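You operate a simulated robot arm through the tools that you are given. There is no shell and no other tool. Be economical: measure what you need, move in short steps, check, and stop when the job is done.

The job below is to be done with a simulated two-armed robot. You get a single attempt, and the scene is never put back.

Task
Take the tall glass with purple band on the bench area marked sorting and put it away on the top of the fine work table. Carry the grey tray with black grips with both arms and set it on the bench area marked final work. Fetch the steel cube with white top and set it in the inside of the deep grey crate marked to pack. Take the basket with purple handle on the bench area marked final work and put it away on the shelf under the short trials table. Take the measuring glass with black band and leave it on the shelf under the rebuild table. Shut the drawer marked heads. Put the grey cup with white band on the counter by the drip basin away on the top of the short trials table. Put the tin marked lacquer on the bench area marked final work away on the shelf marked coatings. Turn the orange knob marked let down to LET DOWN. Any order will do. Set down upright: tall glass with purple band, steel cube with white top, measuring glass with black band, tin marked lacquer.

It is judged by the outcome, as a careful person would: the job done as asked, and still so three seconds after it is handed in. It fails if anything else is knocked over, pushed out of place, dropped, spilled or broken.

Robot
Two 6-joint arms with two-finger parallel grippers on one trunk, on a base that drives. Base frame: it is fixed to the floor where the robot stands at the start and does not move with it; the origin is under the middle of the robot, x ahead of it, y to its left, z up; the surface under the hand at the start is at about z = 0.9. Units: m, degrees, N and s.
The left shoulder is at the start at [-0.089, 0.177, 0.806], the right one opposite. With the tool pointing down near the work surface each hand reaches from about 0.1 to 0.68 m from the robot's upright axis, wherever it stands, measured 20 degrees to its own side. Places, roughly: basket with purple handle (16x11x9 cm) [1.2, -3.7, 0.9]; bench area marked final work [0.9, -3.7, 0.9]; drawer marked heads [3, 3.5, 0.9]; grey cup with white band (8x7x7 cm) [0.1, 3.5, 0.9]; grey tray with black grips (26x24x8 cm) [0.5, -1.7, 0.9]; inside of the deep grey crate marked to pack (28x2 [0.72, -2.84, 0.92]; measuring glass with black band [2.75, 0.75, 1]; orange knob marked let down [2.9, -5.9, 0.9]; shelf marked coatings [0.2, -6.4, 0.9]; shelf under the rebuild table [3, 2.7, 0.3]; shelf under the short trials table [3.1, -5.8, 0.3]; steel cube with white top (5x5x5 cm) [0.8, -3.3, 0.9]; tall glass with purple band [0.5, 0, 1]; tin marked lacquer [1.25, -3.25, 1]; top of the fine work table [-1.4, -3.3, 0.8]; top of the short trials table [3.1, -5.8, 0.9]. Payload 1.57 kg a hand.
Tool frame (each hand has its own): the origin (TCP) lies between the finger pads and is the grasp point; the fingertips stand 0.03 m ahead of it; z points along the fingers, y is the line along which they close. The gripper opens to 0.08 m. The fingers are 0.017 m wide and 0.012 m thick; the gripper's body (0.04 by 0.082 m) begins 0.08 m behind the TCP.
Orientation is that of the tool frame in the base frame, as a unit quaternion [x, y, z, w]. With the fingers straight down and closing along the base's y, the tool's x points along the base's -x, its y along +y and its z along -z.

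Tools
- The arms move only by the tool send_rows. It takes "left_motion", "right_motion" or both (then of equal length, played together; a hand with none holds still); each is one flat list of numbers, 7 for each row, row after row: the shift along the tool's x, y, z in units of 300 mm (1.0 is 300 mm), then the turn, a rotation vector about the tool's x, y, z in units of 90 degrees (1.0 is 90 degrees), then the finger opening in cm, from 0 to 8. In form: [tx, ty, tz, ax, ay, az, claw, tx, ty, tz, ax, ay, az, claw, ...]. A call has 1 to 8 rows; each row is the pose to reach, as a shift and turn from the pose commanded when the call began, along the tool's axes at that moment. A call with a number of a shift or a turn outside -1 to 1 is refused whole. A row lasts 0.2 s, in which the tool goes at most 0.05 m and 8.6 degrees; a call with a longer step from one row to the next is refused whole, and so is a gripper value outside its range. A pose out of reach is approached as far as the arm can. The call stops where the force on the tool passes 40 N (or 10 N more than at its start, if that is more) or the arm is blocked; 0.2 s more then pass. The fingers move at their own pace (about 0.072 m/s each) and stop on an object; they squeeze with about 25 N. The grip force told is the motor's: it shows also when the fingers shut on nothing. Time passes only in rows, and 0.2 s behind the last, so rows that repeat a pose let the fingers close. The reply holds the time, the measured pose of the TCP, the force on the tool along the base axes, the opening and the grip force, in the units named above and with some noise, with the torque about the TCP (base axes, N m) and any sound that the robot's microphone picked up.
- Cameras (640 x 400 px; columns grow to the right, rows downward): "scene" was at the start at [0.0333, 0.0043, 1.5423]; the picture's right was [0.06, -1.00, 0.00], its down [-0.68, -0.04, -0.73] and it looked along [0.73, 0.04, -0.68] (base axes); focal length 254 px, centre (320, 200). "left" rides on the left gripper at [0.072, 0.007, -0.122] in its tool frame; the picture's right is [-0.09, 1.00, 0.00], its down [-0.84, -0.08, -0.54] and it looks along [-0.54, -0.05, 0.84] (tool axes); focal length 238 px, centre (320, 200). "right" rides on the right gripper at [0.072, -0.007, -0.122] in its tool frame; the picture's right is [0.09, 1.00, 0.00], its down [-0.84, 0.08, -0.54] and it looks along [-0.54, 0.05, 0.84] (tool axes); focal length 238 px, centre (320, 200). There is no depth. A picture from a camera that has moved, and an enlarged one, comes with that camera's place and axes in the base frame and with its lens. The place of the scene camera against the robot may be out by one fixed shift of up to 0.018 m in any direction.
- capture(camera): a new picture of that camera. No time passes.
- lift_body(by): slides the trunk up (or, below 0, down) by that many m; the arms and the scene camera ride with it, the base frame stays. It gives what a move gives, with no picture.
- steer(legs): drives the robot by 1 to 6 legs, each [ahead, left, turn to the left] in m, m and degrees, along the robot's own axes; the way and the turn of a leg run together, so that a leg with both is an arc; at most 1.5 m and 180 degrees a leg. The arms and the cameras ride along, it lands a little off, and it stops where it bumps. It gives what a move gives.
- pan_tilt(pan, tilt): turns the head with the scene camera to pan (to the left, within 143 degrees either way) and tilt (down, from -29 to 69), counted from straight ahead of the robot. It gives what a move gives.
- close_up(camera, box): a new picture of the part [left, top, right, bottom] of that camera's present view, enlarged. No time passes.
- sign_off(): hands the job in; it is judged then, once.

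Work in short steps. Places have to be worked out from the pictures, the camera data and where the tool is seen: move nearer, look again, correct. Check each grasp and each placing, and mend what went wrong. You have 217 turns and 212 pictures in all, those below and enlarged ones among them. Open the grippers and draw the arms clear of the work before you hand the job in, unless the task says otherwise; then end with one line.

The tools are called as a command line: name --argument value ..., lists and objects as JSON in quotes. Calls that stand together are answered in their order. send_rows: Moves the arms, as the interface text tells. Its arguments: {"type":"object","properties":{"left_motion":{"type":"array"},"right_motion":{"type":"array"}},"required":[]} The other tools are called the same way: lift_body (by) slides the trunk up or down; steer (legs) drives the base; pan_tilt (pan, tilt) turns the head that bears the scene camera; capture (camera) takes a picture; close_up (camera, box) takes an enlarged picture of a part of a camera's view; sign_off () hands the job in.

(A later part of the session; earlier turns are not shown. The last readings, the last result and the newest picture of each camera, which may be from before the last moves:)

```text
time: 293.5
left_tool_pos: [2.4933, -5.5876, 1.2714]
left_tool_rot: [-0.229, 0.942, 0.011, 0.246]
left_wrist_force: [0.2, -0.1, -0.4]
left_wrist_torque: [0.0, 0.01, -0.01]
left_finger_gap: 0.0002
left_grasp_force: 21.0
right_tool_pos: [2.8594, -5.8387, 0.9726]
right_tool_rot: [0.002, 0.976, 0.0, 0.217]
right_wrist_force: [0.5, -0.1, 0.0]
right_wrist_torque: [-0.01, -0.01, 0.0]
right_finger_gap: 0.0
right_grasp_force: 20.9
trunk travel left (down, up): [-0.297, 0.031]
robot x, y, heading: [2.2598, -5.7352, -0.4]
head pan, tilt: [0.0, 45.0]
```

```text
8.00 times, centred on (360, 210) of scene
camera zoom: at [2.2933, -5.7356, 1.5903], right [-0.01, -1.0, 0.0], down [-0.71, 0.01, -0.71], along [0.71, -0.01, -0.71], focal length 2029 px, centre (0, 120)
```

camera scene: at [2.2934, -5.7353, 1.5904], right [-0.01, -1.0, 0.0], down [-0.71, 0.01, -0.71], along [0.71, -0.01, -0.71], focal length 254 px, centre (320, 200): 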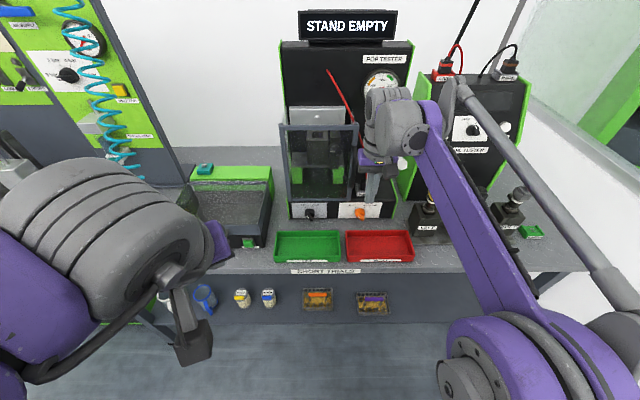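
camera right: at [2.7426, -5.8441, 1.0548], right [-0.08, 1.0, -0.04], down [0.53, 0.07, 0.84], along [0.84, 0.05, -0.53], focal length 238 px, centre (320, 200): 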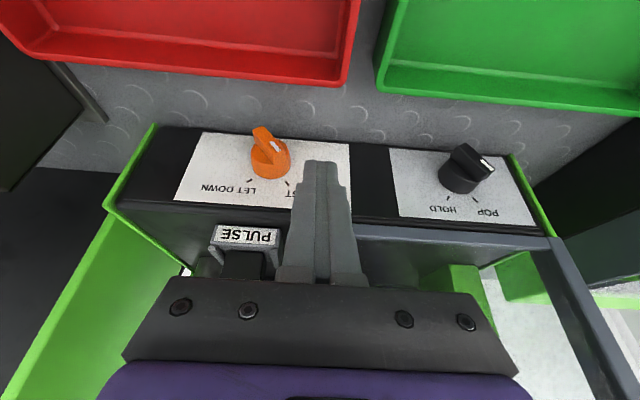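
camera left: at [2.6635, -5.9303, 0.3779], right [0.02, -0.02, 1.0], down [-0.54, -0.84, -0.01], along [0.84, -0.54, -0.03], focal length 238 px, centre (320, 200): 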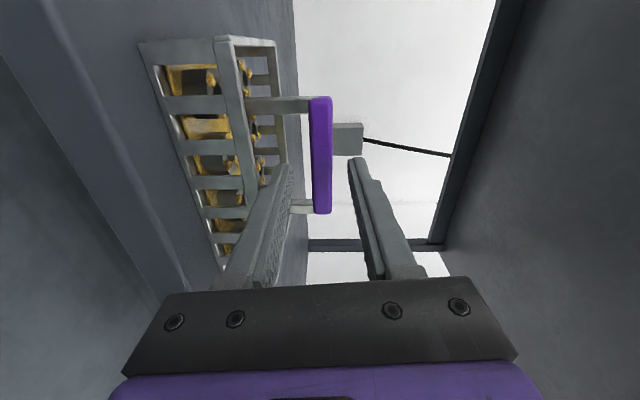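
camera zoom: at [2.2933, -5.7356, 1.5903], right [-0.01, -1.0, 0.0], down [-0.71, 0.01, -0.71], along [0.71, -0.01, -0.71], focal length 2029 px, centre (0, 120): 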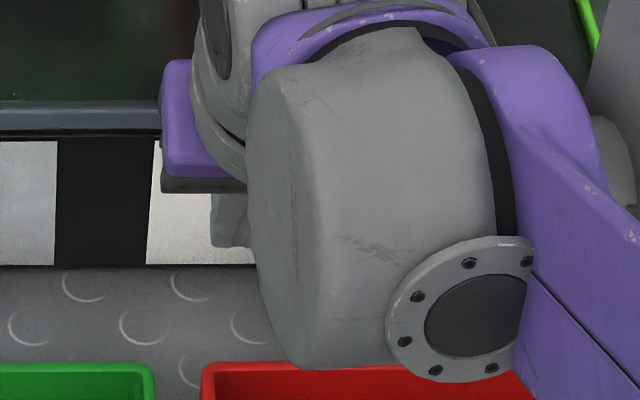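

Finger is left of the bar's white-marked end at the right depth. Push right in small steps.

send_rows --right_motion '[0, -0.03, 0, 0, 0, 0, 0, 0, -0.05, 0, 0, 0, 0, 0, 0, -0.07, 0, 0, 0, 0, 0, 0, -0.09, 0, 0, 0, 0, 0]'

close_up --camera "right" --box '[160, 80, 400, 230]'

```text
time: 294.5
left_tool_pos: [2.4935, -5.5863, 1.2715]
left_tool_rot: [-0.228, 0.942, 0.01, 0.246]
left_wrist_force: [-0.6, -0.5, 0.4]
left_wrist_torque: [0.0, 0.0, 0.04]
left_finger_gap: 0.0
left_grasp_force: 21.2
right_tool_pos: [2.858, -5.8667, 0.9749]
right_tool_rot: [0.002, 0.976, -0.001, 0.216]
right_wrist_force: [0.6, 0.1, 0.4]
right_wrist_torque: [-0.03, -0.02, -0.01]
right_finger_gap: 0.0001
right_grasp_force: 21.3
trunk travel left (down, up): [-0.297, 0.031]
robot x, y, heading: [2.2575, -5.7336, -0.4]
head pan, tilt: [0.0, 45.0]
```

```text
2.67 times, centred on (280, 155) of right
camera zoom: at [2.7424, -5.8721, 1.0558], right [-0.08, 1.0, -0.04], down [0.53, 0.07, 0.84], along [0.84, 0.05, -0.53], focal length 636 px, centre (427, 320)
```

zoom: 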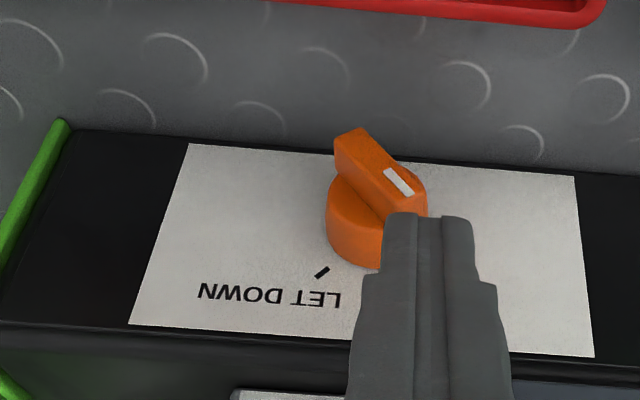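

The finger passed just over the bar end (bar top at z≈0.945). Back up left, go 6 mm lower and push again.

send_rows --right_motion '[0, 0.08, 0, 0, 0, 0, 0, 0.0085, 0.08, 0.018, 0, 0, 0, 0, 0.0085, 0.04, 0.018, 0, 0, 0, 0, 0.0085, 0.02, 0.018, 0, 0, 0, 0, 0.0085, 0.005, 0.018, 0, 0, 0, 0]'

close_up --camera "right" --box '[160, 80, 400, 230]'

```text
time: 295.7
left_tool_pos: [2.4933, -5.5869, 1.2718]
left_tool_rot: [-0.228, 0.942, 0.01, 0.246]
left_wrist_force: [0.9, -0.2, 0.1]
left_wrist_torque: [0.01, 0.0, 0.0]
left_finger_gap: 0.0
left_grasp_force: 21.0
right_tool_pos: [2.8587, -5.8653, 0.9672]
right_tool_rot: [0.002, 0.976, 0.0, 0.216]
right_wrist_force: [0.4, 0.2, -0.6]
right_wrist_torque: [-0.02, 0.01, -0.02]
right_finger_gap: 0.0
right_grasp_force: 21.8
trunk travel left (down, up): [-0.297, 0.031]
robot x, y, heading: [2.26, -5.7329, -0.1]
head pan, tilt: [0.0, 45.0]
```

```text
2.67 times, centred on (280, 155) of right
camera zoom: at [2.7419, -5.8705, 1.0493], right [-0.08, 1.0, -0.04], down [0.53, 0.07, 0.84], along [0.84, 0.05, -0.53], focal length 636 px, centre (427, 320)
```

zoom: 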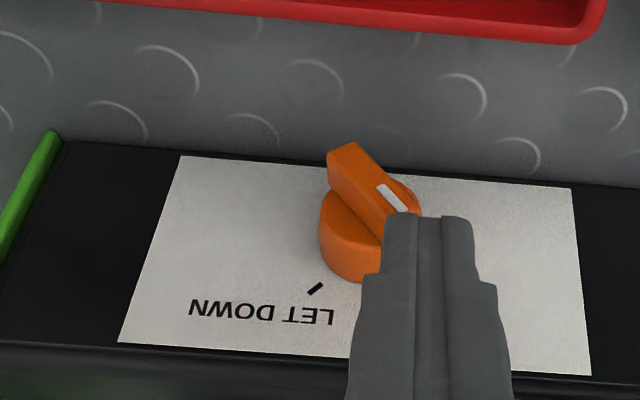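

It seems to be engaging. Push further right.

send_rows --right_motion '[0, -0.012, 0, 0, 0, 0, 0, 0, -0.024, 0, 0, 0, 0, 0, 0, -0.036, 0, 0, 0, 0, 0]'

close_up --camera "right" --box '[160, 80, 400, 230]'

```text
time: 296.5
left_tool_pos: [2.4927, -5.5861, 1.2716]
left_tool_rot: [-0.228, 0.942, 0.01, 0.246]
left_wrist_force: [0.0, 0.1, 0.6]
left_wrist_torque: [0.02, 0.0, 0.0]
left_finger_gap: 0.0
left_grasp_force: 21.2
right_tool_pos: [2.8585, -5.8754, 0.9672]
right_tool_rot: [0.002, 0.976, -0.001, 0.217]
right_wrist_force: [-0.1, -0.3, 0.7]
right_wrist_torque: [0.02, -0.01, -0.02]
right_finger_gap: 0.0
right_grasp_force: 20.8
trunk travel left (down, up): [-0.297, 0.031]
robot x, y, heading: [2.263, -5.7349, -0.7]
head pan, tilt: [0.0, 45.0]
```

```text
2.67 times, centred on (280, 155) of right
camera zoom: at [2.7421, -5.8813, 1.0494], right [-0.08, 1.0, -0.04], down [0.53, 0.07, 0.84], along [0.84, 0.05, -0.53], focal length 636 px, centre (427, 320)
```

zoom: 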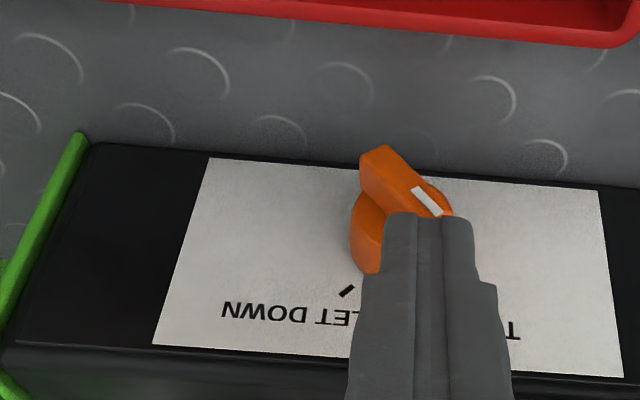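

No contact yet; the knob centre is nearer z≈0.926. Go left again, 6 mm lower, and push.

send_rows --right_motion '[0, 0.06, 0, 0, 0, 0, 0, 0, 0.11, 0, 0, 0, 0, 0, 0.0085, 0.11, 0.018, 0, 0, 0, 0, 0.0085, 0.07, 0.018, 0, 0, 0, 0, 0.0085, 0.045, 0.018, 0, 0, 0, 0, 0.0085, 0.025, 0.018, 0, 0, 0, 0]'

close_up --camera "right" --box '[160, 80, 400, 230]'

```text
time: 297.9
left_tool_pos: [2.4938, -5.5872, 1.2723]
left_tool_rot: [-0.229, 0.942, 0.011, 0.246]
left_wrist_force: [0.3, -0.2, -0.1]
left_wrist_torque: [-0.02, -0.02, -0.01]
left_finger_gap: 0.0002
left_grasp_force: 21.2
right_tool_pos: [2.8584, -5.8687, 0.9627]
right_tool_rot: [0.002, 0.976, 0.0, 0.217]
right_wrist_force: [0.3, -0.2, -0.5]
right_wrist_torque: [0.03, 0.02, 0.01]
right_finger_gap: 0.0001
right_grasp_force: 21.3
trunk travel left (down, up): [-0.297, 0.031]
robot x, y, heading: [2.2627, -5.7359, -0.3]
head pan, tilt: [0.0, 45.0]
```

```text
2.67 times, centred on (280, 155) of right
camera zoom: at [2.742, -5.874, 1.0436], right [-0.08, 1.0, -0.04], down [0.53, 0.07, 0.84], along [0.84, 0.05, -0.53], focal length 636 px, centre (427, 320)
```

zoom: 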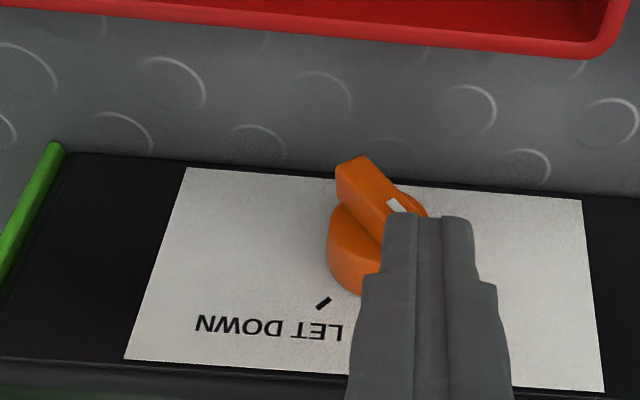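

Triangulating the bar from two right-camera views puts it deeper and lower: front x≈2.89, centre z≈0.907. Reposition left, then forward 3 cm and 2 cm lower, and push right.

send_rows --right_motion '[0, 0.06, 0, 0, 0, 0, 0, 0, 0.11, 0, 0, 0, 0, 0, -0.058, 0.11, 0.104, 0, 0, 0, 0, -0.058, 0.08, 0.104, 0, 0, 0, 0, -0.058, 0.05, 0.104, 0, 0, 0, 0]'

close_up --camera "right" --box '[160, 80, 400, 230]'

```text
time: 298.7
left_tool_pos: [2.4906, -5.5867, 1.2713]
left_tool_rot: [-0.228, 0.942, 0.01, 0.245]
left_wrist_force: [1.3, -0.6, 0.5]
left_wrist_torque: [-0.02, 0.06, -0.02]
left_finger_gap: 0.0001
left_grasp_force: 21.6
right_tool_pos: [2.8776, -5.8352, 0.9441]
right_tool_rot: [0.002, 0.977, 0.001, 0.211]
right_wrist_force: [-36.4, -0.2, 1.8]
right_wrist_torque: [0.0, -4.19, -0.04]
right_finger_gap: 0.0
right_grasp_force: 21.4
trunk travel left (down, up): [-0.297, 0.031]
robot x, y, heading: [2.2625, -5.7372, -0.6]
head pan, tilt: [0.0, 45.0]
stopped in row 4 (right hand): the force on the tool passed its limit at 86 N (the readings are from after the stop); the commanded pose is now the measured one
```

```text
2.67 times, centred on (280, 155) of right
camera zoom: at [2.762, -5.8403, 1.0257], right [-0.08, 1.0, -0.04], down [0.54, 0.07, 0.84], along [0.84, 0.05, -0.54], focal length 636 px, centre (427, 320)
```

zoom: 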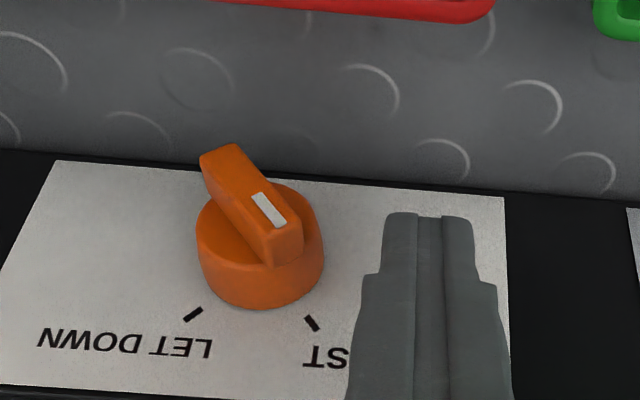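

The fingertip touched the panel (x≈2.898), giving a firm reference: knob centre (y −5.876, z 0.923), bar front x≈2.873. Back off slightly, raise, and push right.

send_rows --right_motion '[0.019, 0, -0.057, 0, 0, 0, 0, 0.019, -0.04, -0.057, 0, 0, 0, 0, 0.019, -0.065, -0.057, 0, 0, 0, 0, 0.019, -0.085, -0.057, 0, 0, 0, 0]'

close_up --camera "right" --box '[160, 80, 400, 230]'

```text
time: 299.7
left_tool_pos: [2.4935, -5.5875, 1.2713]
left_tool_rot: [-0.228, 0.942, 0.01, 0.246]
left_wrist_force: [0.5, 0.3, -0.4]
left_wrist_torque: [0.02, -0.01, 0.01]
left_finger_gap: 0.0
left_grasp_force: 21.4
right_tool_pos: [2.868, -5.8599, 0.9552]
right_tool_rot: [0.001, 0.977, 0.0, 0.213]
right_wrist_force: [0.2, 0.1, -0.3]
right_wrist_torque: [-0.04, 0.0, 0.02]
right_finger_gap: 0.0
right_grasp_force: 20.8
trunk travel left (down, up): [-0.297, 0.031]
robot x, y, heading: [2.2622, -5.7324, -0.6]
head pan, tilt: [0.0, 45.0]
```

```text
2.67 times, centred on (280, 155) of right
camera zoom: at [2.7529, -5.8653, 1.0381], right [-0.08, 1.0, -0.04], down [0.54, 0.07, 0.84], along [0.84, 0.05, -0.54], focal length 636 px, centre (427, 320)
```

zoom: 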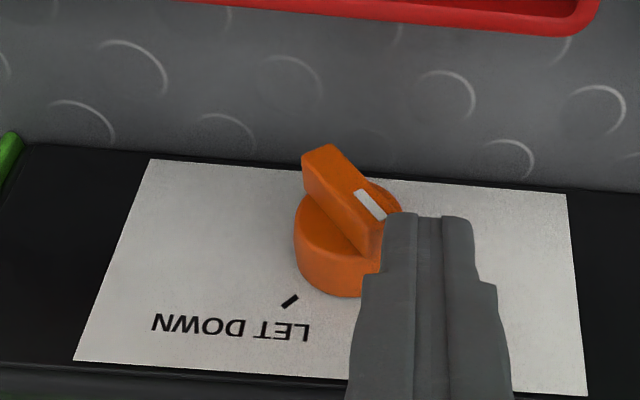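

Finger is now beside the bar end. Continue pushing right.

send_rows --right_motion '[0, -0.012, 0, 0, 0, 0, 0, 0, -0.024, 0, 0, 0, 0, 0, 0, -0.036, 0, 0, 0, 0, 0]'

close_up --camera "right" --box '[160, 80, 400, 230]'

```text
time: 300.5
left_tool_pos: [2.4941, -5.5867, 1.2711]
left_tool_rot: [-0.228, 0.942, 0.011, 0.246]
left_wrist_force: [-0.2, 0.5, 0.3]
left_wrist_torque: [0.01, 0.03, 0.0]
left_finger_gap: 0.0
left_grasp_force: 21.2
right_tool_pos: [2.8683, -5.8716, 0.9554]
right_tool_rot: [0.003, 0.977, 0.0, 0.212]
right_wrist_force: [-0.9, -0.4, -0.8]
right_wrist_torque: [0.0, -0.03, 0.02]
right_finger_gap: 0.0001
right_grasp_force: 21.0
trunk travel left (down, up): [-0.297, 0.031]
robot x, y, heading: [2.2624, -5.7312, -0.6]
head pan, tilt: [0.0, 45.0]
```

```text
2.67 times, centred on (280, 155) of right
camera zoom: at [2.7527, -5.8766, 1.0381], right [-0.08, 1.0, -0.04], down [0.54, 0.07, 0.84], along [0.84, 0.05, -0.54], focal length 636 px, centre (427, 320)
```

zoom: 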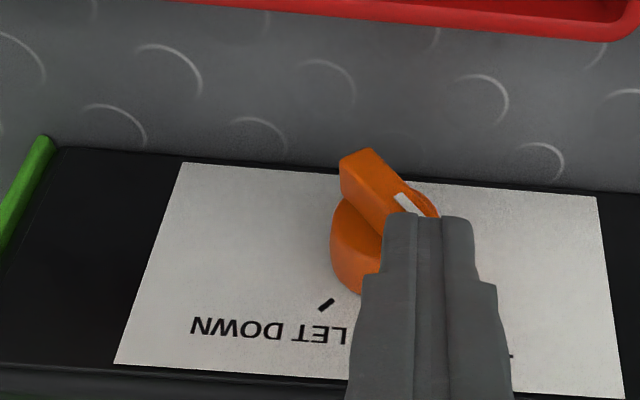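

Torque at the stop shows the contact was 12 cm above the TCP (gripper against the door frame), so my triangulated knob location (front 2.888, centre y −5.880, z 0.909) holds. I tilt the hand to 50° to get under the door.

send_rows --right_motion '[0.03, 0.05, -0.03, 0, 0, 0, 0, 0.055, 0.107, -0.063, 0, -0.04, 0, 0, 0.055, 0.107, -0.063, 0, -0.13, 0, 0, 0.055, 0.107, -0.063, 0, -0.21, 0, 0, 0.055, 0.107, -0.063, 0, -0.285, 0, 0]'

capture --camera "right"

capture --camera "scene"

```text
time: 301.7
left_tool_pos: [2.4927, -5.5863, 1.2719]
left_tool_rot: [-0.228, 0.942, 0.011, 0.246]
left_wrist_force: [0.6, 0.5, 0.6]
left_wrist_torque: [-0.04, 0.0, 0.02]
left_finger_gap: 0.0
left_grasp_force: 21.4
right_tool_pos: [2.8463, -5.8373, 0.9668]
right_tool_rot: [0.001, 0.905, 0.0, 0.425]
right_wrist_force: [-0.4, 0.2, -0.4]
right_wrist_torque: [0.02, -0.02, -0.02]
right_finger_gap: 0.0
right_grasp_force: 21.7
trunk travel left (down, up): [-0.297, 0.031]
robot x, y, heading: [2.2619, -5.7346, -0.5]
head pan, tilt: [0.0, 45.0]
```

```text
100 pictures are left
camera right: at [2.7063, -5.8441, 0.9901], right [-0.06, 1.0, -0.07], down [0.12, 0.08, 0.99], along [0.99, 0.05, -0.12], focal length 238 px, centre (320, 200)
```

right: 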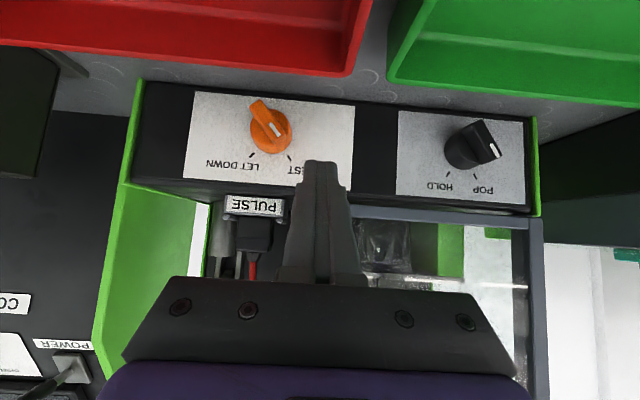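

```text
99 pictures are left
camera scene: at [2.2916, -5.7357, 1.5903], right [-0.01, -1.0, 0.0], down [-0.71, 0.01, -0.71], along [0.71, -0.01, -0.71], focal length 254 px, centre (320, 200)
```

scene: 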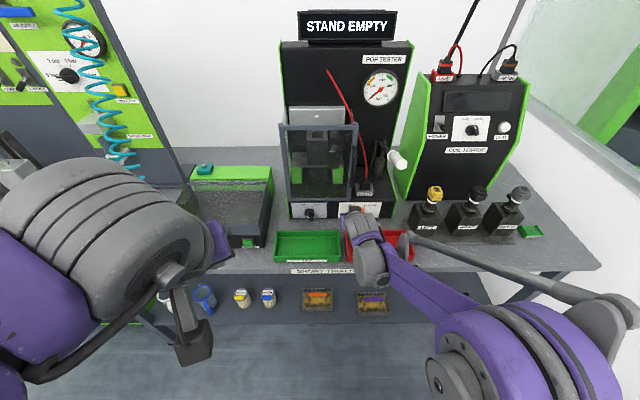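

Excellent view: knob centre (y −5.880, z 0.909), bar top end z≈0.924. Advance to depth and push right.

send_rows --right_motion '[0.006, 0, 0.066, 0, 0, 0, 0, 0.012, -0.01, 0.131, 0, 0, 0, 0, 0.012, -0.035, 0.131, 0, 0, 0, 0, 0.012, -0.06, 0.131, 0, 0, 0, 0, 0.012, -0.08, 0.131, 0, 0, 0, 0]'

close_up --camera "right" --box '[160, 80, 400, 230]'

```text
time: 302.9
left_tool_pos: [2.4914, -5.5844, 1.2709]
left_tool_rot: [-0.23, 0.942, 0.01, 0.246]
left_wrist_force: [-0.7, 0.0, 0.5]
left_wrist_torque: [-0.01, -0.01, 0.02]
left_finger_gap: 0.0
left_grasp_force: 21.2
right_tool_pos: [2.8738, -5.857, 0.9414]
right_tool_rot: [0.0, 0.905, 0.0, 0.426]
right_wrist_force: [-3.6, 16.6, 13.7]
right_wrist_torque: [0.25, -0.2, 0.24]
right_finger_gap: 0.0
right_grasp_force: 21.0
trunk travel left (down, up): [-0.297, 0.031]
robot x, y, heading: [2.2595, -5.7371, -0.5]
head pan, tilt: [0.0, 45.0]
```

```text
2.67 times, centred on (280, 155) of right
camera zoom: at [2.7341, -5.8641, 0.964], right [-0.06, 1.0, -0.07], down [0.12, 0.08, 0.99], along [0.99, 0.05, -0.12], focal length 636 px, centre (427, 320)
```

zoom: 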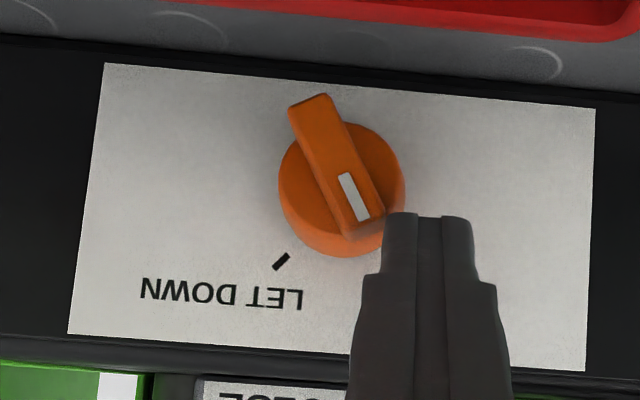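

Engaged and turning. Continue the push.

send_rows --right_motion '[0, -0.012, 0, 0, 0, 0, 0, 0, -0.024, 0, 0, 0, 0, 0, 0, -0.036, 0, 0, 0, 0, 0, 0, -0.048, 0, 0, 0, 0, 0]'

close_up --camera "right" --box '[160, 80, 400, 230]'

```text
time: 303.9
left_tool_pos: [2.4908, -5.5833, 1.2711]
left_tool_rot: [-0.229, 0.942, 0.009, 0.246]
left_wrist_force: [-0.7, -0.3, 0.1]
left_wrist_torque: [0.0, -0.02, 0.01]
left_finger_gap: 0.0002
left_grasp_force: 21.0
right_tool_pos: [2.8723, -5.8717, 0.9396]
right_tool_rot: [0.001, 0.905, 0.0, 0.425]
right_wrist_force: [-3.6, 26.4, 11.2]
right_wrist_torque: [0.54, -0.16, 0.44]
right_finger_gap: 0.0002
right_grasp_force: 21.1
trunk travel left (down, up): [-0.297, 0.031]
robot x, y, heading: [2.2631, -5.7344, -0.4]
head pan, tilt: [0.0, 45.0]
```

```text
2.67 times, centred on (280, 155) of right
camera zoom: at [2.7334, -5.8777, 0.9632], right [-0.06, 1.0, -0.07], down [0.12, 0.08, 0.99], along [0.99, 0.05, -0.12], focal length 636 px, centre (427, 320)
```

zoom: 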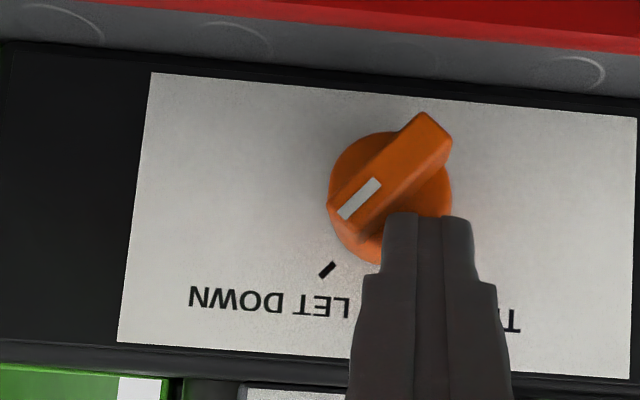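

The pointer now lines up with the LET DOWN tick. Retreat left and out, then verify.

send_rows --right_motion '[0, 0.03, 0, 0, 0, 0, 0, 0, 0.06, -0.05, 0, 0, 0, 0, 0, 0.06, -0.2, 0, 0, 0, 0, 0, 0.06, -0.35, 0, 0, 0, 0, 0, 0.0, -0.5, 0, 0, 0, 0]'

close_up --camera "right" --box '[200, 80, 400, 205]'

close_up --camera "scene" --box '[320, 185, 400, 235]'

```text
time: 305.1
left_tool_pos: [2.4907, -5.5863, 1.2709]
left_tool_rot: [-0.228, 0.942, 0.009, 0.246]
left_wrist_force: [-0.9, 0.2, -0.8]
left_wrist_torque: [0.01, -0.01, -0.01]
left_finger_gap: 0.0
left_grasp_force: 20.6
right_tool_pos: [2.7572, -5.8784, 1.0349]
right_tool_rot: [0.002, 0.905, -0.001, 0.425]
right_wrist_force: [-0.1, 0.1, -0.7]
right_wrist_torque: [0.01, 0.01, 0.0]
right_finger_gap: 0.0002
right_grasp_force: 21.4
trunk travel left (down, up): [-0.297, 0.031]
robot x, y, heading: [2.2597, -5.7349, -0.5]
head pan, tilt: [0.0, 45.0]
```

```text
3.20 times, centred on (300, 142) of right
camera zoom: at [2.6176, -5.8826, 1.0591], right [-0.06, 1.0, -0.07], down [0.12, 0.08, 0.99], along [0.99, 0.05, -0.12], focal length 763 px, centre (384, 384)
```

zoom: 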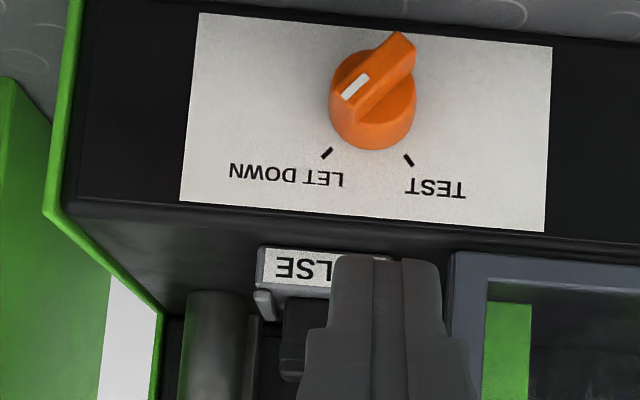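

```text
8.00 times, centred on (360, 210) of scene
camera zoom: at [2.2895, -5.736, 1.5903], right [-0.01, -1.0, 0.0], down [-0.71, 0.01, -0.71], along [0.71, -0.01, -0.71], focal length 2029 px, centre (0, 120)
```

zoom: 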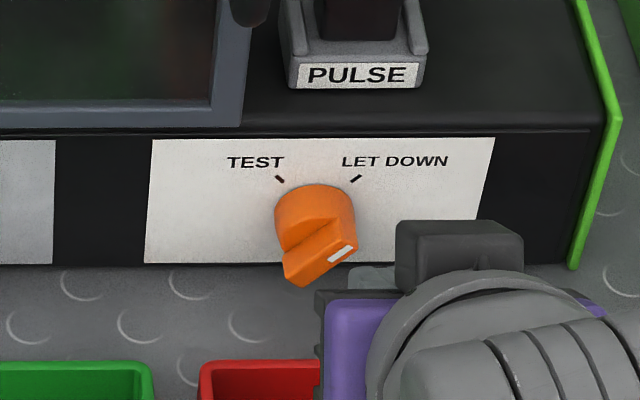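

Knob points at LET DOWN. Now straighten the right hand, and roll the left hand toward the 180°-rolled straight-down pose, which suits its current wrist configuration; first back away from the table.

steer --legs '[[-0.4, 0, 0], [0, 0.15, 0]]'

send_rows --left_motion '[0, 0, 0, -0.024, 0.001, -0.0917, 0, 0, 0, 0, -0.048, 0.002, -0.1834, 0, 0, 0, 0, -0.072, 0.003, -0.275, 0, 0, 0, 0, -0.096, 0.004, -0.367, 0, 0, 0, 0, -0.12, 0.005, -0.4585, 0, 0, 0, 0, -0.144, 0.006, -0.55, 0, 0, 0, 0, -0.168, 0.007, -0.642, 0, 0, 0, 0, -0.192, 0.008, -0.7336, 0]' --right_motion '[0, 0, 0, 0, 0.08, 0, 0, 0, 0, 0, 0, 0.16, 0, 0, 0, 0, -0.05, 0, 0.24, 0, 0, 0, 0, -0.1, 0, 0.32, 0, 0, 0, 0, -0.15, 0, 0.4, 0, 0, 0, 0, -0.2, 0, 0.48, 0, 0, 0, 0, -0.25, 0, 0.557, 0, 0, 0, 0, -0.25, 0, 0.557, 0, 0]'

send_rows --left_motion '[0, 0, 0, -0.024, 0.001, -0.0917, 0, 0, 0, 0, -0.048, 0.002, -0.1834, 0, 0, 0, 0, -0.072, 0.003, -0.275, 0, 0, 0, 0, -0.096, 0.004, -0.367, 0, 0, 0, 0, -0.12, 0.005, -0.4585, 0, 0, 0, 0, -0.144, 0.006, -0.55, 0, 0, 0, 0, -0.168, 0.007, -0.642, 0, 0, 0, 0, -0.192, 0.008, -0.7336, 0]'

send_rows --left_motion '[0, 0, 0, -0.024, 0.001, -0.0917, 0, 0, 0, 0, -0.047, 0.002, -0.185, 0]'

pan_tilt --pan 0 --tilt 50

capture --camera "scene"

```text
time: 309.2
left_tool_pos: [2.0938, -5.4332, 1.2722]
left_tool_rot: [-0.227, 0.942, 0.011, 0.247]
left_wrist_force: [-0.8, -0.1, -0.7]
left_wrist_torque: [0.02, -0.03, -0.02]
left_finger_gap: 0.0001
left_grasp_force: 21.7
right_tool_pos: [2.3593, -5.7237, 1.0345]
right_tool_rot: [0.003, 0.905, -0.001, 0.424]
right_wrist_force: [0.1, -0.5, -0.7]
right_wrist_torque: [0.04, 0.03, -0.01]
right_finger_gap: 0.0
right_grasp_force: 21.0
trunk travel left (down, up): [-0.297, 0.031]
robot x, y, heading: [1.8617, -5.5851, -0.4]
head pan, tilt: [0.0, 45.0]
```

```text
time: 311.0
left_tool_pos: [2.0936, -5.4346, 1.272]
left_tool_rot: [0.735, -0.656, -0.008, -0.172]
left_wrist_force: [-0.3, -0.2, -0.2]
left_wrist_torque: [0.0, 0.0, 0.01]
left_finger_gap: 0.0
left_grasp_force: 21.2
right_tool_pos: [2.3009, -5.724, 1.0829]
right_tool_rot: [0.004, 1.0, 0.001, 0.0]
right_wrist_force: [-0.4, 0.9, -0.2]
right_wrist_torque: [-0.01, 0.02, 0.03]
right_finger_gap: 0.0
right_grasp_force: 21.3
trunk travel left (down, up): [-0.297, 0.031]
robot x, y, heading: [1.8629, -5.5826, -0.6]
head pan, tilt: [0.0, 45.0]
```

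```text
time: 312.8
left_tool_pos: [2.0837, -5.4547, 1.2734]
left_tool_rot: [0.98, -0.161, 0.02, -0.113]
left_wrist_force: [0.4, -1.0, -0.1]
left_wrist_torque: [-0.02, 0.0, 0.0]
left_finger_gap: 0.0
left_grasp_force: 21.1
left hand out of reach, approached as far as the arm can: row 4, 5, 6, 7, 8
right_tool_pos: [2.3004, -5.7245, 1.0835]
right_tool_rot: [0.003, 1.0, 0.001, 0.0]
right_wrist_force: [-0.9, 0.5, -0.2]
right_wrist_torque: [0.0, 0.01, 0.0]
right_finger_gap: 0.0001
right_grasp_force: 21.4
trunk travel left (down, up): [-0.297, 0.031]
robot x, y, heading: [1.8639, -5.5807, -0.6]
head pan, tilt: [0.0, 45.0]
```

```text
refused: row 2 steps farther than a row can; nothing moved
```

```text
time: 313.4
left_tool_pos: [2.0843, -5.4551, 1.2721]
left_tool_rot: [0.98, -0.163, 0.021, -0.113]
left_wrist_force: [0.1, -0.4, -0.3]
left_wrist_torque: [0.01, -0.03, -0.06]
left_finger_gap: 0.0001
left_grasp_force: 21.4
right_tool_pos: [2.3016, -5.7253, 1.083]
right_tool_rot: [0.004, 1.0, 0.001, 0.001]
right_wrist_force: [-0.6, 0.0, 0.8]
right_wrist_torque: [0.03, 0.0, 0.02]
right_finger_gap: 0.0002
right_grasp_force: 21.6
trunk travel left (down, up): [-0.297, 0.031]
robot x, y, heading: [1.8617, -5.5833, -0.6]
head pan, tilt: [0.0, 50.0]
```

```text
94 pictures are left
camera scene: at [1.8876, -5.5826, 1.5835], right [-0.01, -1.0, 0.0], down [-0.77, 0.01, -0.64], along [0.64, -0.01, -0.77], focal length 254 px, centre (320, 200)
```

scene: 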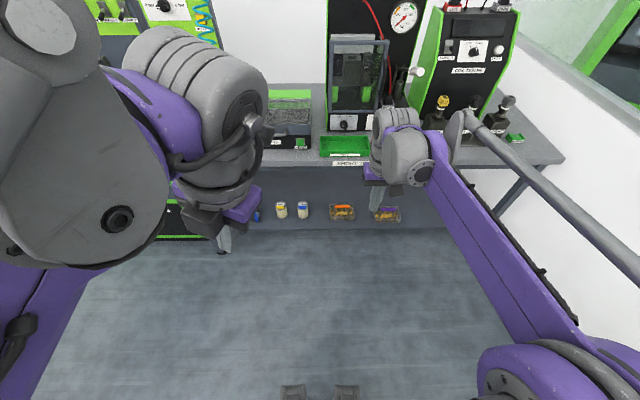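

Left hand is cramped close-in. Move it forward while finishing the rotation, to see if it becomes free.

send_rows --left_motion '[0.1, -0.055, 0.04, 0, 0, 0, 0, 0.2, -0.11, 0.08, -0.03, -0.005, -0.04, 0, 0.3, -0.165, 0.12, -0.06, -0.011, -0.085, 0, 0.4, -0.22, 0.16, -0.09, -0.016, -0.13, 0, 0.5, -0.275, 0.2, -0.12, -0.022, -0.17, 0, 0.577, -0.327, 0.25, -0.144, -0.027, -0.2075, 0, 0.577, -0.327, 0.25, -0.144, -0.027, -0.2075, 0]'

capture --camera "scene"

```text
time: 315.0
left_tool_pos: [2.2773, -5.4353, 1.2234]
left_tool_rot: [0.992, -0.001, 0.03, -0.124]
left_wrist_force: [-0.4, 0.3, -0.3]
left_wrist_torque: [-0.01, 0.02, -0.02]
left_finger_gap: 0.0002
left_grasp_force: 21.2
left hand out of reach, approached as far as the arm can: row 2, 3, 4, 5, 6, 7
right_tool_pos: [2.3008, -5.7256, 1.0839]
right_tool_rot: [0.004, 1.0, 0.001, 0.0]
right_wrist_force: [0.3, 0.6, 0.0]
right_wrist_torque: [-0.01, 0.04, 0.01]
right_finger_gap: 0.0
right_grasp_force: 21.5
trunk travel left (down, up): [-0.297, 0.031]
robot x, y, heading: [1.8622, -5.5823, -0.6]
head pan, tilt: [0.0, 50.0]
```

```text
93 pictures are left
camera scene: at [1.8868, -5.5826, 1.5834], right [-0.01, -1.0, 0.0], down [-0.77, 0.01, -0.64], along [0.64, -0.01, -0.77], focal length 254 px, centre (320, 200)
```

scene: 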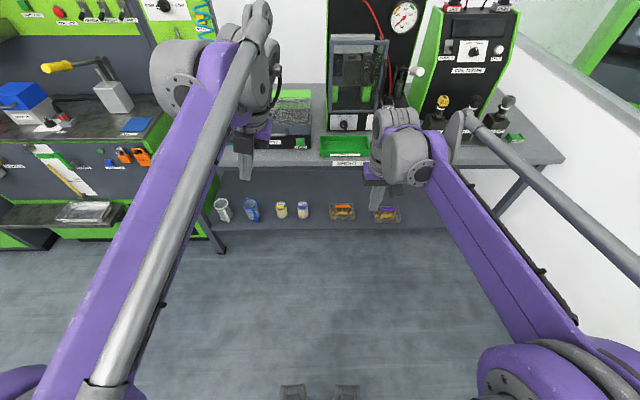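

The left forearm-roll joint is at its limit (flipped wrist), so a real un-flip is needed: swing the hand left, up, then forward over the top and down. Space is clear here. First swing to the left.

send_rows --left_motion '[-0.01, -0.075, -0.015, 0.09, 0.028, 0, 0, -0.02, -0.15, -0.03, 0.18, 0.057, 0, 0, -0.03, -0.224, -0.044, 0.27, 0.085, 0, 0, -0.04, -0.3, -0.06, 0.36, 0.113, 0, 0, -0.05, -0.373, -0.074, 0.45, 0.142, 0, 0, -0.06, -0.448, -0.089, 0.54, 0.17, 0, 0, -0.07, -0.522, -0.103, 0.63, 0.199, 0, 0, -0.08, -0.597, -0.118, 0.721, 0.227, 0, 0]'

```text
time: 316.8
left_tool_pos: [2.2514, -5.2697, 1.301]
left_tool_rot: [0.75, -0.006, 0.192, -0.633]
left_wrist_force: [-0.1, -0.5, -0.3]
left_wrist_torque: [0.01, 0.01, 0.0]
left_finger_gap: 0.0
left_grasp_force: 21.3
right_tool_pos: [2.3014, -5.7252, 1.0836]
right_tool_rot: [0.004, 1.0, 0.0, 0.002]
right_wrist_force: [-0.3, 0.0, -0.2]
right_wrist_torque: [-0.01, -0.01, 0.0]
right_finger_gap: 0.0003
right_grasp_force: 21.1
trunk travel left (down, up): [-0.297, 0.031]
robot x, y, heading: [1.8604, -5.5828, -0.6]
head pan, tilt: [0.0, 50.0]
```

Good, that moved freely. Next: swing up and forward.

send_rows --left_motion '[0.066, -0.031, -0.042, 0.047, 0.074, 0, 0, 0.132, -0.063, -0.083, 0.094, 0.148, 0, 0, 0.198, -0.094, -0.125, 0.141, 0.223, 0, 0, 0.263, -0.126, -0.167, 0.188, 0.297, 0, 0, 0.329, -0.157, -0.209, 0.235, 0.371, 0, 0, 0.395, -0.189, -0.25, 0.282, 0.445, 0, 0, 0.461, -0.22, -0.292, 0.329, 0.52, 0, 0, 0.527, -0.252, -0.334, 0.376, 0.594, 0, 0]'

capture --camera "scene"

```text
time: 318.6
left_tool_pos: [2.352, -5.3889, 1.4291]
left_tool_rot: [-0.377, 0.232, -0.498, 0.745]
left_wrist_force: [0.4, -0.1, 0.5]
left_wrist_torque: [0.05, 0.01, -0.01]
left_finger_gap: 0.0002
left_grasp_force: 21.5
right_tool_pos: [2.3021, -5.7249, 1.0831]
right_tool_rot: [0.004, 1.0, 0.001, 0.001]
right_wrist_force: [-0.2, -0.3, 0.1]
right_wrist_torque: [0.0, 0.0, -0.03]
right_finger_gap: 0.0
right_grasp_force: 21.8
trunk travel left (down, up): [-0.297, 0.031]
robot x, y, heading: [1.8627, -5.5826, -0.4]
head pan, tilt: [0.0, 50.0]
```

```text
92 pictures are left
camera scene: at [1.888, -5.5826, 1.5835], right [-0.01, -1.0, 0.0], down [-0.77, 0.01, -0.64], along [0.64, -0.01, -0.77], focal length 254 px, centre (320, 200)
```

scene: 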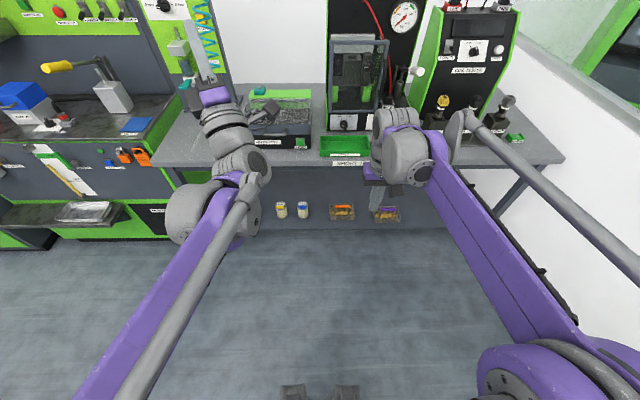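

Un-flip is on track (hand now above the forearm line). Next: align the hand in the arm's vertical plane, pointing 35° up, with correct roll.

send_rows --left_motion '[0.035, 0, -0.008, 0.0206, 0.0258, 0.0883, 0, 0.07, 0, -0.015, 0.0412, 0.0516, 0.1766, 0, 0.105, 0, -0.022, 0.0618, 0.0774, 0.2649, 0, 0.14, 0, -0.03, 0.0824, 0.1032, 0.3532, 0, 0.175, 0, -0.037, 0.103, 0.129, 0.4415, 0, 0.21, 0, -0.045, 0.1236, 0.1548, 0.5298, 0, 0.245, 0, -0.052, 0.1442, 0.1806, 0.6181, 0, 0.283, -0.008, -0.06, 0.165, 0.2064, 0.7064, 0]'

```text
time: 320.4
left_tool_pos: [2.3687, -5.4742, 1.4232]
left_tool_rot: [-0.023, 0.443, -0.108, 0.89]
left_wrist_force: [-0.2, 0.8, 0.1]
left_wrist_torque: [-0.02, -0.01, -0.01]
left_finger_gap: 0.0002
left_grasp_force: 21.4
right_tool_pos: [2.3005, -5.7245, 1.0816]
right_tool_rot: [0.003, 1.0, 0.001, 0.001]
right_wrist_force: [-0.8, 0.1, 0.5]
right_wrist_torque: [-0.02, 0.01, 0.0]
right_finger_gap: 0.0
right_grasp_force: 20.9
trunk travel left (down, up): [-0.297, 0.031]
robot x, y, heading: [1.8637, -5.5803, -0.3]
head pan, tilt: [0.0, 50.0]
```

Now pitch straight down through the forearm line.

send_rows --left_motion '[0.078, 0.01, -0.058, -0.0044, 0.0936, 0.011, 0, 0.155, 0.02, -0.115, -0.0089, 0.187, 0.022, 0, 0.233, 0.031, -0.173, -0.0133, 0.281, 0.033, 0, 0.31, 0.041, -0.23, -0.0178, 0.3745, 0.0438, 0, 0.388, 0.052, -0.288, -0.022, 0.468, 0.055, 0, 0.465, 0.062, -0.345, -0.0266, 0.562, 0.0657, 0, 0.543, 0.073, -0.403, -0.031, 0.655, 0.0767, 0, 0.62, 0.083, -0.46, -0.0355, 0.749, 0.0876, 0]'

```text
time: 322.2
left_tool_pos: [2.3733, -5.4822, 1.1893]
left_tool_rot: [0.045, 0.866, -0.034, 0.498]
left_wrist_force: [-0.3, 0.0, -0.6]
left_wrist_torque: [-0.02, -0.04, -0.01]
left_finger_gap: 0.0
left_grasp_force: 21.5
left hand out of reach, approached as far as the arm can: row 6
right_tool_pos: [2.3033, -5.7245, 1.0819]
right_tool_rot: [0.004, 1.0, 0.001, 0.0]
right_wrist_force: [0.3, 0.0, 1.4]
right_wrist_torque: [0.01, -0.03, -0.01]
right_finger_gap: 0.0
right_grasp_force: 20.9
trunk travel left (down, up): [-0.297, 0.031]
robot x, y, heading: [1.862, -5.582, -0.3]
head pan, tilt: [0.0, 50.0]
```

Passed through. Finish to straight-down nominal on its own side.

send_rows --left_motion '[0.027, 0.041, -0.058, -0.0064, 0.095, -0.0086, 0, 0.054, 0.083, -0.115, -0.013, 0.19, -0.017, 0, 0.081, 0.124, -0.173, -0.019, 0.285, -0.026, 0, 0.109, 0.166, -0.231, -0.026, 0.38, -0.034, 0, 0.136, 0.207, -0.289, -0.032, 0.474, -0.043, 0, 0.163, 0.249, -0.346, -0.039, 0.569, -0.051, 0, 0.19, 0.29, -0.404, -0.045, 0.664, -0.06, 0]'

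capture --camera "left"

```text
time: 323.8
left_tool_pos: [2.2503, -5.3792, 1.199]
left_tool_rot: [0.0, 1.0, -0.001, 0.0]
left_wrist_force: [-0.5, -0.5, -0.8]
left_wrist_torque: [0.0, -0.03, 0.01]
left_finger_gap: 0.0001
left_grasp_force: 21.0
right_tool_pos: [2.3025, -5.7244, 1.0823]
right_tool_rot: [0.004, 1.0, 0.0, 0.0]
right_wrist_force: [0.4, -0.2, 0.5]
right_wrist_torque: [-0.02, 0.03, -0.02]
right_finger_gap: 0.0001
right_grasp_force: 21.5
trunk travel left (down, up): [-0.297, 0.031]
robot x, y, heading: [1.8624, -5.5808, -0.7]
head pan, tilt: [0.0, 50.0]
```

```text
91 pictures are left
camera left: at [2.1783, -5.3737, 1.3211], right [0.09, 1.0, 0.0], down [0.84, -0.08, 0.54], along [0.54, -0.05, -0.84], focal length 238 px, centre (320, 200)
```

left: 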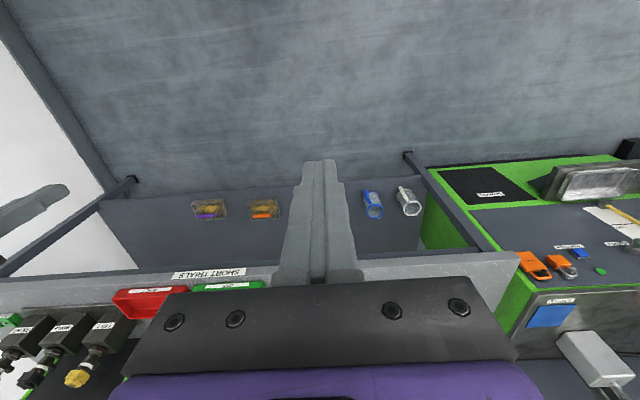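

Left arm is healthy again. Now go fetch the tray: drive round to the near aisle.

steer --legs '[[0, 0, -179], [1.5, 0, 0], [0.75, 0, 0], [0, 0, -90], [1.5, 0, 0], [1.5, 0, 0]]'

steer --legs '[[0.9, 0, 0], [0, 0, -90]]'

capture --camera "scene"

```text
time: 360.2
left_tool_pos: [-0.6556, -2.2336, 1.2]
left_tool_rot: [0.716, -0.698, -0.001, -0.002]
left_wrist_force: [0.2, 0.3, -0.1]
left_wrist_torque: [0.0, 0.03, -0.01]
left_finger_gap: 0.0
left_grasp_force: 21.0
right_tool_pos: [-0.3134, -2.1731, 1.0822]
right_tool_rot: [0.715, -0.699, -0.002, 0.0]
right_wrist_force: [-0.8, 0.6, 1.0]
right_wrist_torque: [0.01, -0.01, 0.01]
right_finger_gap: 0.0
right_grasp_force: 21.4
trunk travel left (down, up): [-0.297, 0.031]
robot x, y, heading: [-0.4422, -2.6121, 91.1]
head pan, tilt: [0.0, 50.0]
```

```text
time: 368.8
left_tool_pos: [-0.0746, -1.5096, 1.1999]
left_tool_rot: [-0.013, 1.0, -0.001, 0.002]
left_wrist_force: [0.3, 0.0, -0.3]
left_wrist_torque: [0.01, 0.02, 0.02]
left_finger_gap: 0.0001
left_grasp_force: 20.6
right_tool_pos: [-0.0136, -1.852, 1.0824]
right_tool_rot: [-0.01, 1.0, 0.001, 0.0]
right_wrist_force: [1.1, -0.7, -0.7]
right_wrist_torque: [0.02, -0.01, 0.0]
right_finger_gap: 0.0001
right_grasp_force: 21.5
trunk travel left (down, up): [-0.297, 0.031]
robot x, y, heading: [-0.457, -1.7167, 1.2]
head pan, tilt: [0.0, 50.0]
```

```text
90 pictures are left
camera scene: at [-0.4314, -1.7205, 1.5834], right [0.02, -1.0, 0.0], down [-0.77, -0.01, -0.64], along [0.64, 0.01, -0.77], focal length 254 px, centre (320, 200)
```

scene: 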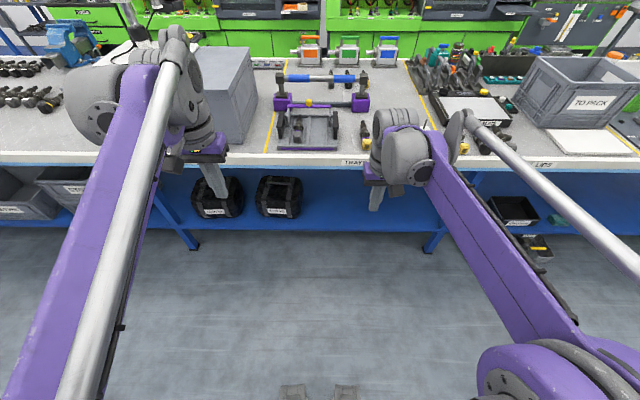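

close_up --camera "scene" --box '[228, 60, 388, 160]'

```text
4.00 times, centred on (308, 110) of scene
camera zoom: at [-0.4314, -1.7205, 1.5834], right [0.02, -1.0, 0.0], down [-0.77, -0.01, -0.64], along [0.64, 0.01, -0.77], focal length 1015 px, centre (368, 560)
```

zoom: 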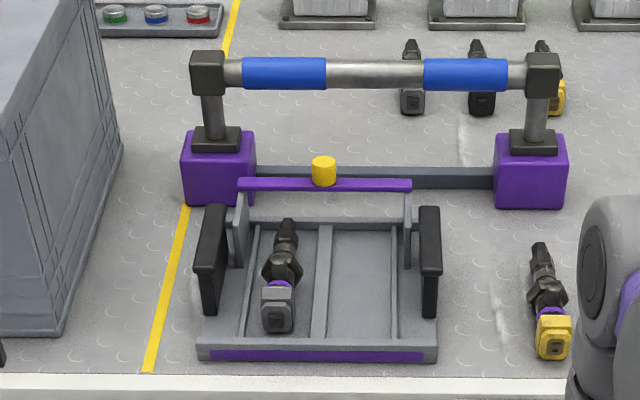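

Tray's black grips run along x at about y≈−1.54 and −1.77, x≈0.507, top z≈0.98. Raise the right hand, open both, then drive up centred.

send_rows --right_motion '[0, 0, -0.13, 0, 0, 0, 6, 0, 0, -0.26, 0, 0, 0, 6, 0, 0, -0.39, 0, 0, 0, 6]' --left_motion '[0, 0, 0, 0, 0, 0, 6, 0, 0, 0, 0, 0, 0, 6, 0, 0, 0, 0, 0, 0, 6]'

steer --legs '[[0, 0, -1.2], [0, 0.06, 0], [0.44, 0, 0]]'

capture --camera "left"

capture --camera "right"

```text
time: 369.6
left_tool_pos: [-0.0751, -1.5084, 1.1999]
left_tool_rot: [-0.014, 1.0, -0.001, 0.002]
left_wrist_force: [0.1, -0.5, 0.0]
left_wrist_torque: [0.0, 0.01, -0.02]
left_finger_gap: 0.06
left_grasp_force: 0.1
right_tool_pos: [-0.0141, -1.8533, 1.2004]
right_tool_rot: [-0.011, 1.0, -0.001, 0.001]
right_wrist_force: [0.6, 0.4, -0.4]
right_wrist_torque: [-0.03, -0.03, 0.0]
right_finger_gap: 0.06
right_grasp_force: 0.1
trunk travel left (down, up): [-0.297, 0.031]
robot x, y, heading: [-0.456, -1.7204, 0.8]
head pan, tilt: [0.0, 50.0]
```

```text
time: 373.4
left_tool_pos: [0.3676, -1.4585, 1.2001]
left_tool_rot: [-0.002, 1.0, -0.001, 0.002]
left_wrist_force: [-0.6, -0.7, -0.2]
left_wrist_torque: [0.01, 0.03, 0.0]
left_finger_gap: 0.0599
left_grasp_force: 0.0
right_tool_pos: [0.4203, -1.8033, 1.2006]
right_tool_rot: [-0.001, 1.0, 0.002, 0.001]
right_wrist_force: [0.6, -0.1, 0.3]
right_wrist_torque: [0.0, 0.05, -0.01]
right_finger_gap: 0.0598
right_grasp_force: 0.1
trunk travel left (down, up): [-0.297, 0.031]
robot x, y, heading: [-0.0206, -1.6615, -0.2]
head pan, tilt: [0.0, 50.0]
```

```text
88 pictures are left
camera left: at [0.2956, -1.4532, 1.3209], right [0.09, 1.0, 0.0], down [0.84, -0.07, 0.54], along [0.54, -0.05, -0.84], focal length 238 px, centre (320, 200)
```

left: 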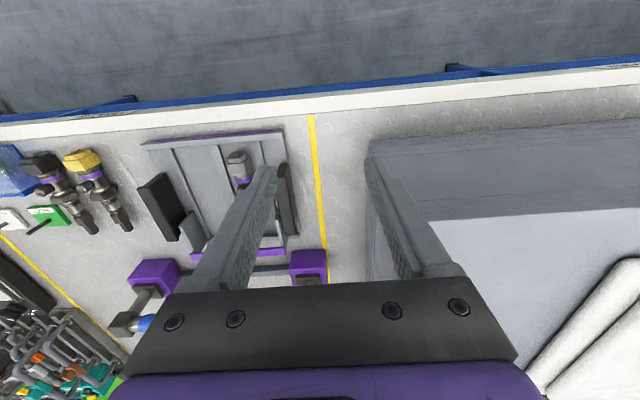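

```text
87 pictures are left
camera right: at [0.3484, -1.8096, 1.3238], right [-0.09, 1.0, 0.0], down [0.84, 0.08, 0.54], along [0.54, 0.05, -0.84], focal length 238 px, centre (320, 200)
```

right: 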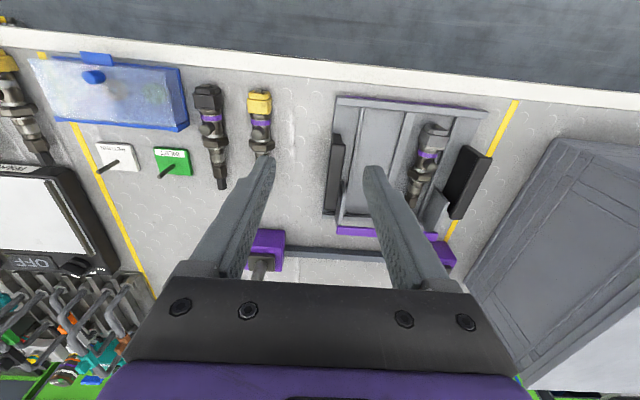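

Grip tops: left (0.510,-1.529), right (0.517,-1.767), z≈0.98. Move both hands above them (z=1.06) and recheck.

send_rows --left_motion '[-0.1, -0.08, 0, 0, 0, 0, 6, -0.2, -0.16, 0, 0, 0, 0, 6, -0.32, -0.235, 0.02, 0, 0, 0, 6, -0.42, -0.235, 0.12, 0, 0, 0, 6, -0.475, -0.235, 0.25, 0, 0, 0, 6, -0.475, -0.235, 0.36, 0, 0, 0, 6, -0.475, -0.235, 0.46, 0, 0, 0, 6]' --right_motion '[-0.08, 0.03, 0, 0, 0, 0, 6, -0.16, 0.06, 0, 0, 0, 0, 6, -0.24, 0.09, 0.02, 0, 0, 0, 6, -0.3, 0.121, 0.12, 0, 0, 0, 6, -0.322, 0.121, 0.25, 0, 0, 0, 6, -0.322, 0.121, 0.36, 0, 0, 0, 6, -0.322, 0.121, 0.46, 0, 0, 0, 6]'

capture --camera "left"

capture --camera "right"

```text
time: 375.0
left_tool_pos: [0.5124, -1.5296, 1.062]
left_tool_rot: [-0.003, 1.0, -0.001, 0.002]
left_wrist_force: [-0.2, -0.1, 0.0]
left_wrist_torque: [0.04, -0.01, -0.01]
left_finger_gap: 0.0599
left_grasp_force: 0.1
right_tool_pos: [0.5181, -1.7676, 1.0618]
right_tool_rot: [0.0, 1.0, 0.001, 0.0]
right_wrist_force: [-0.3, -0.3, 0.2]
right_wrist_torque: [0.0, 0.02, 0.01]
right_finger_gap: 0.0601
right_grasp_force: 0.1
trunk travel left (down, up): [-0.297, 0.031]
robot x, y, heading: [-0.0183, -1.6648, -0.3]
head pan, tilt: [0.0, 50.0]
```

```text
86 pictures are left
camera left: at [0.44, -1.5233, 1.1827], right [0.09, 1.0, 0.0], down [0.84, -0.07, 0.54], along [0.54, -0.05, -0.84], focal length 238 px, centre (320, 200)
```

left: 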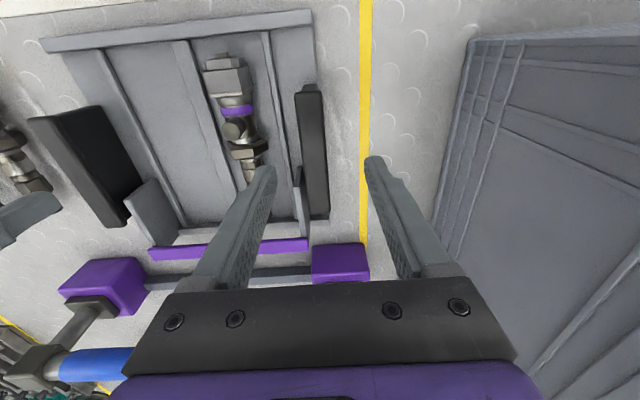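

```text
85 pictures are left
camera right: at [0.4462, -1.7743, 1.1858], right [-0.09, 1.0, 0.0], down [0.84, 0.08, 0.54], along [0.54, 0.05, -0.84], focal length 238 px, centre (320, 200)
```

right: 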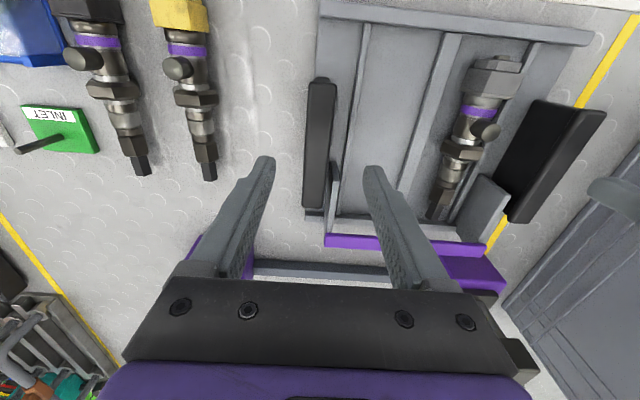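

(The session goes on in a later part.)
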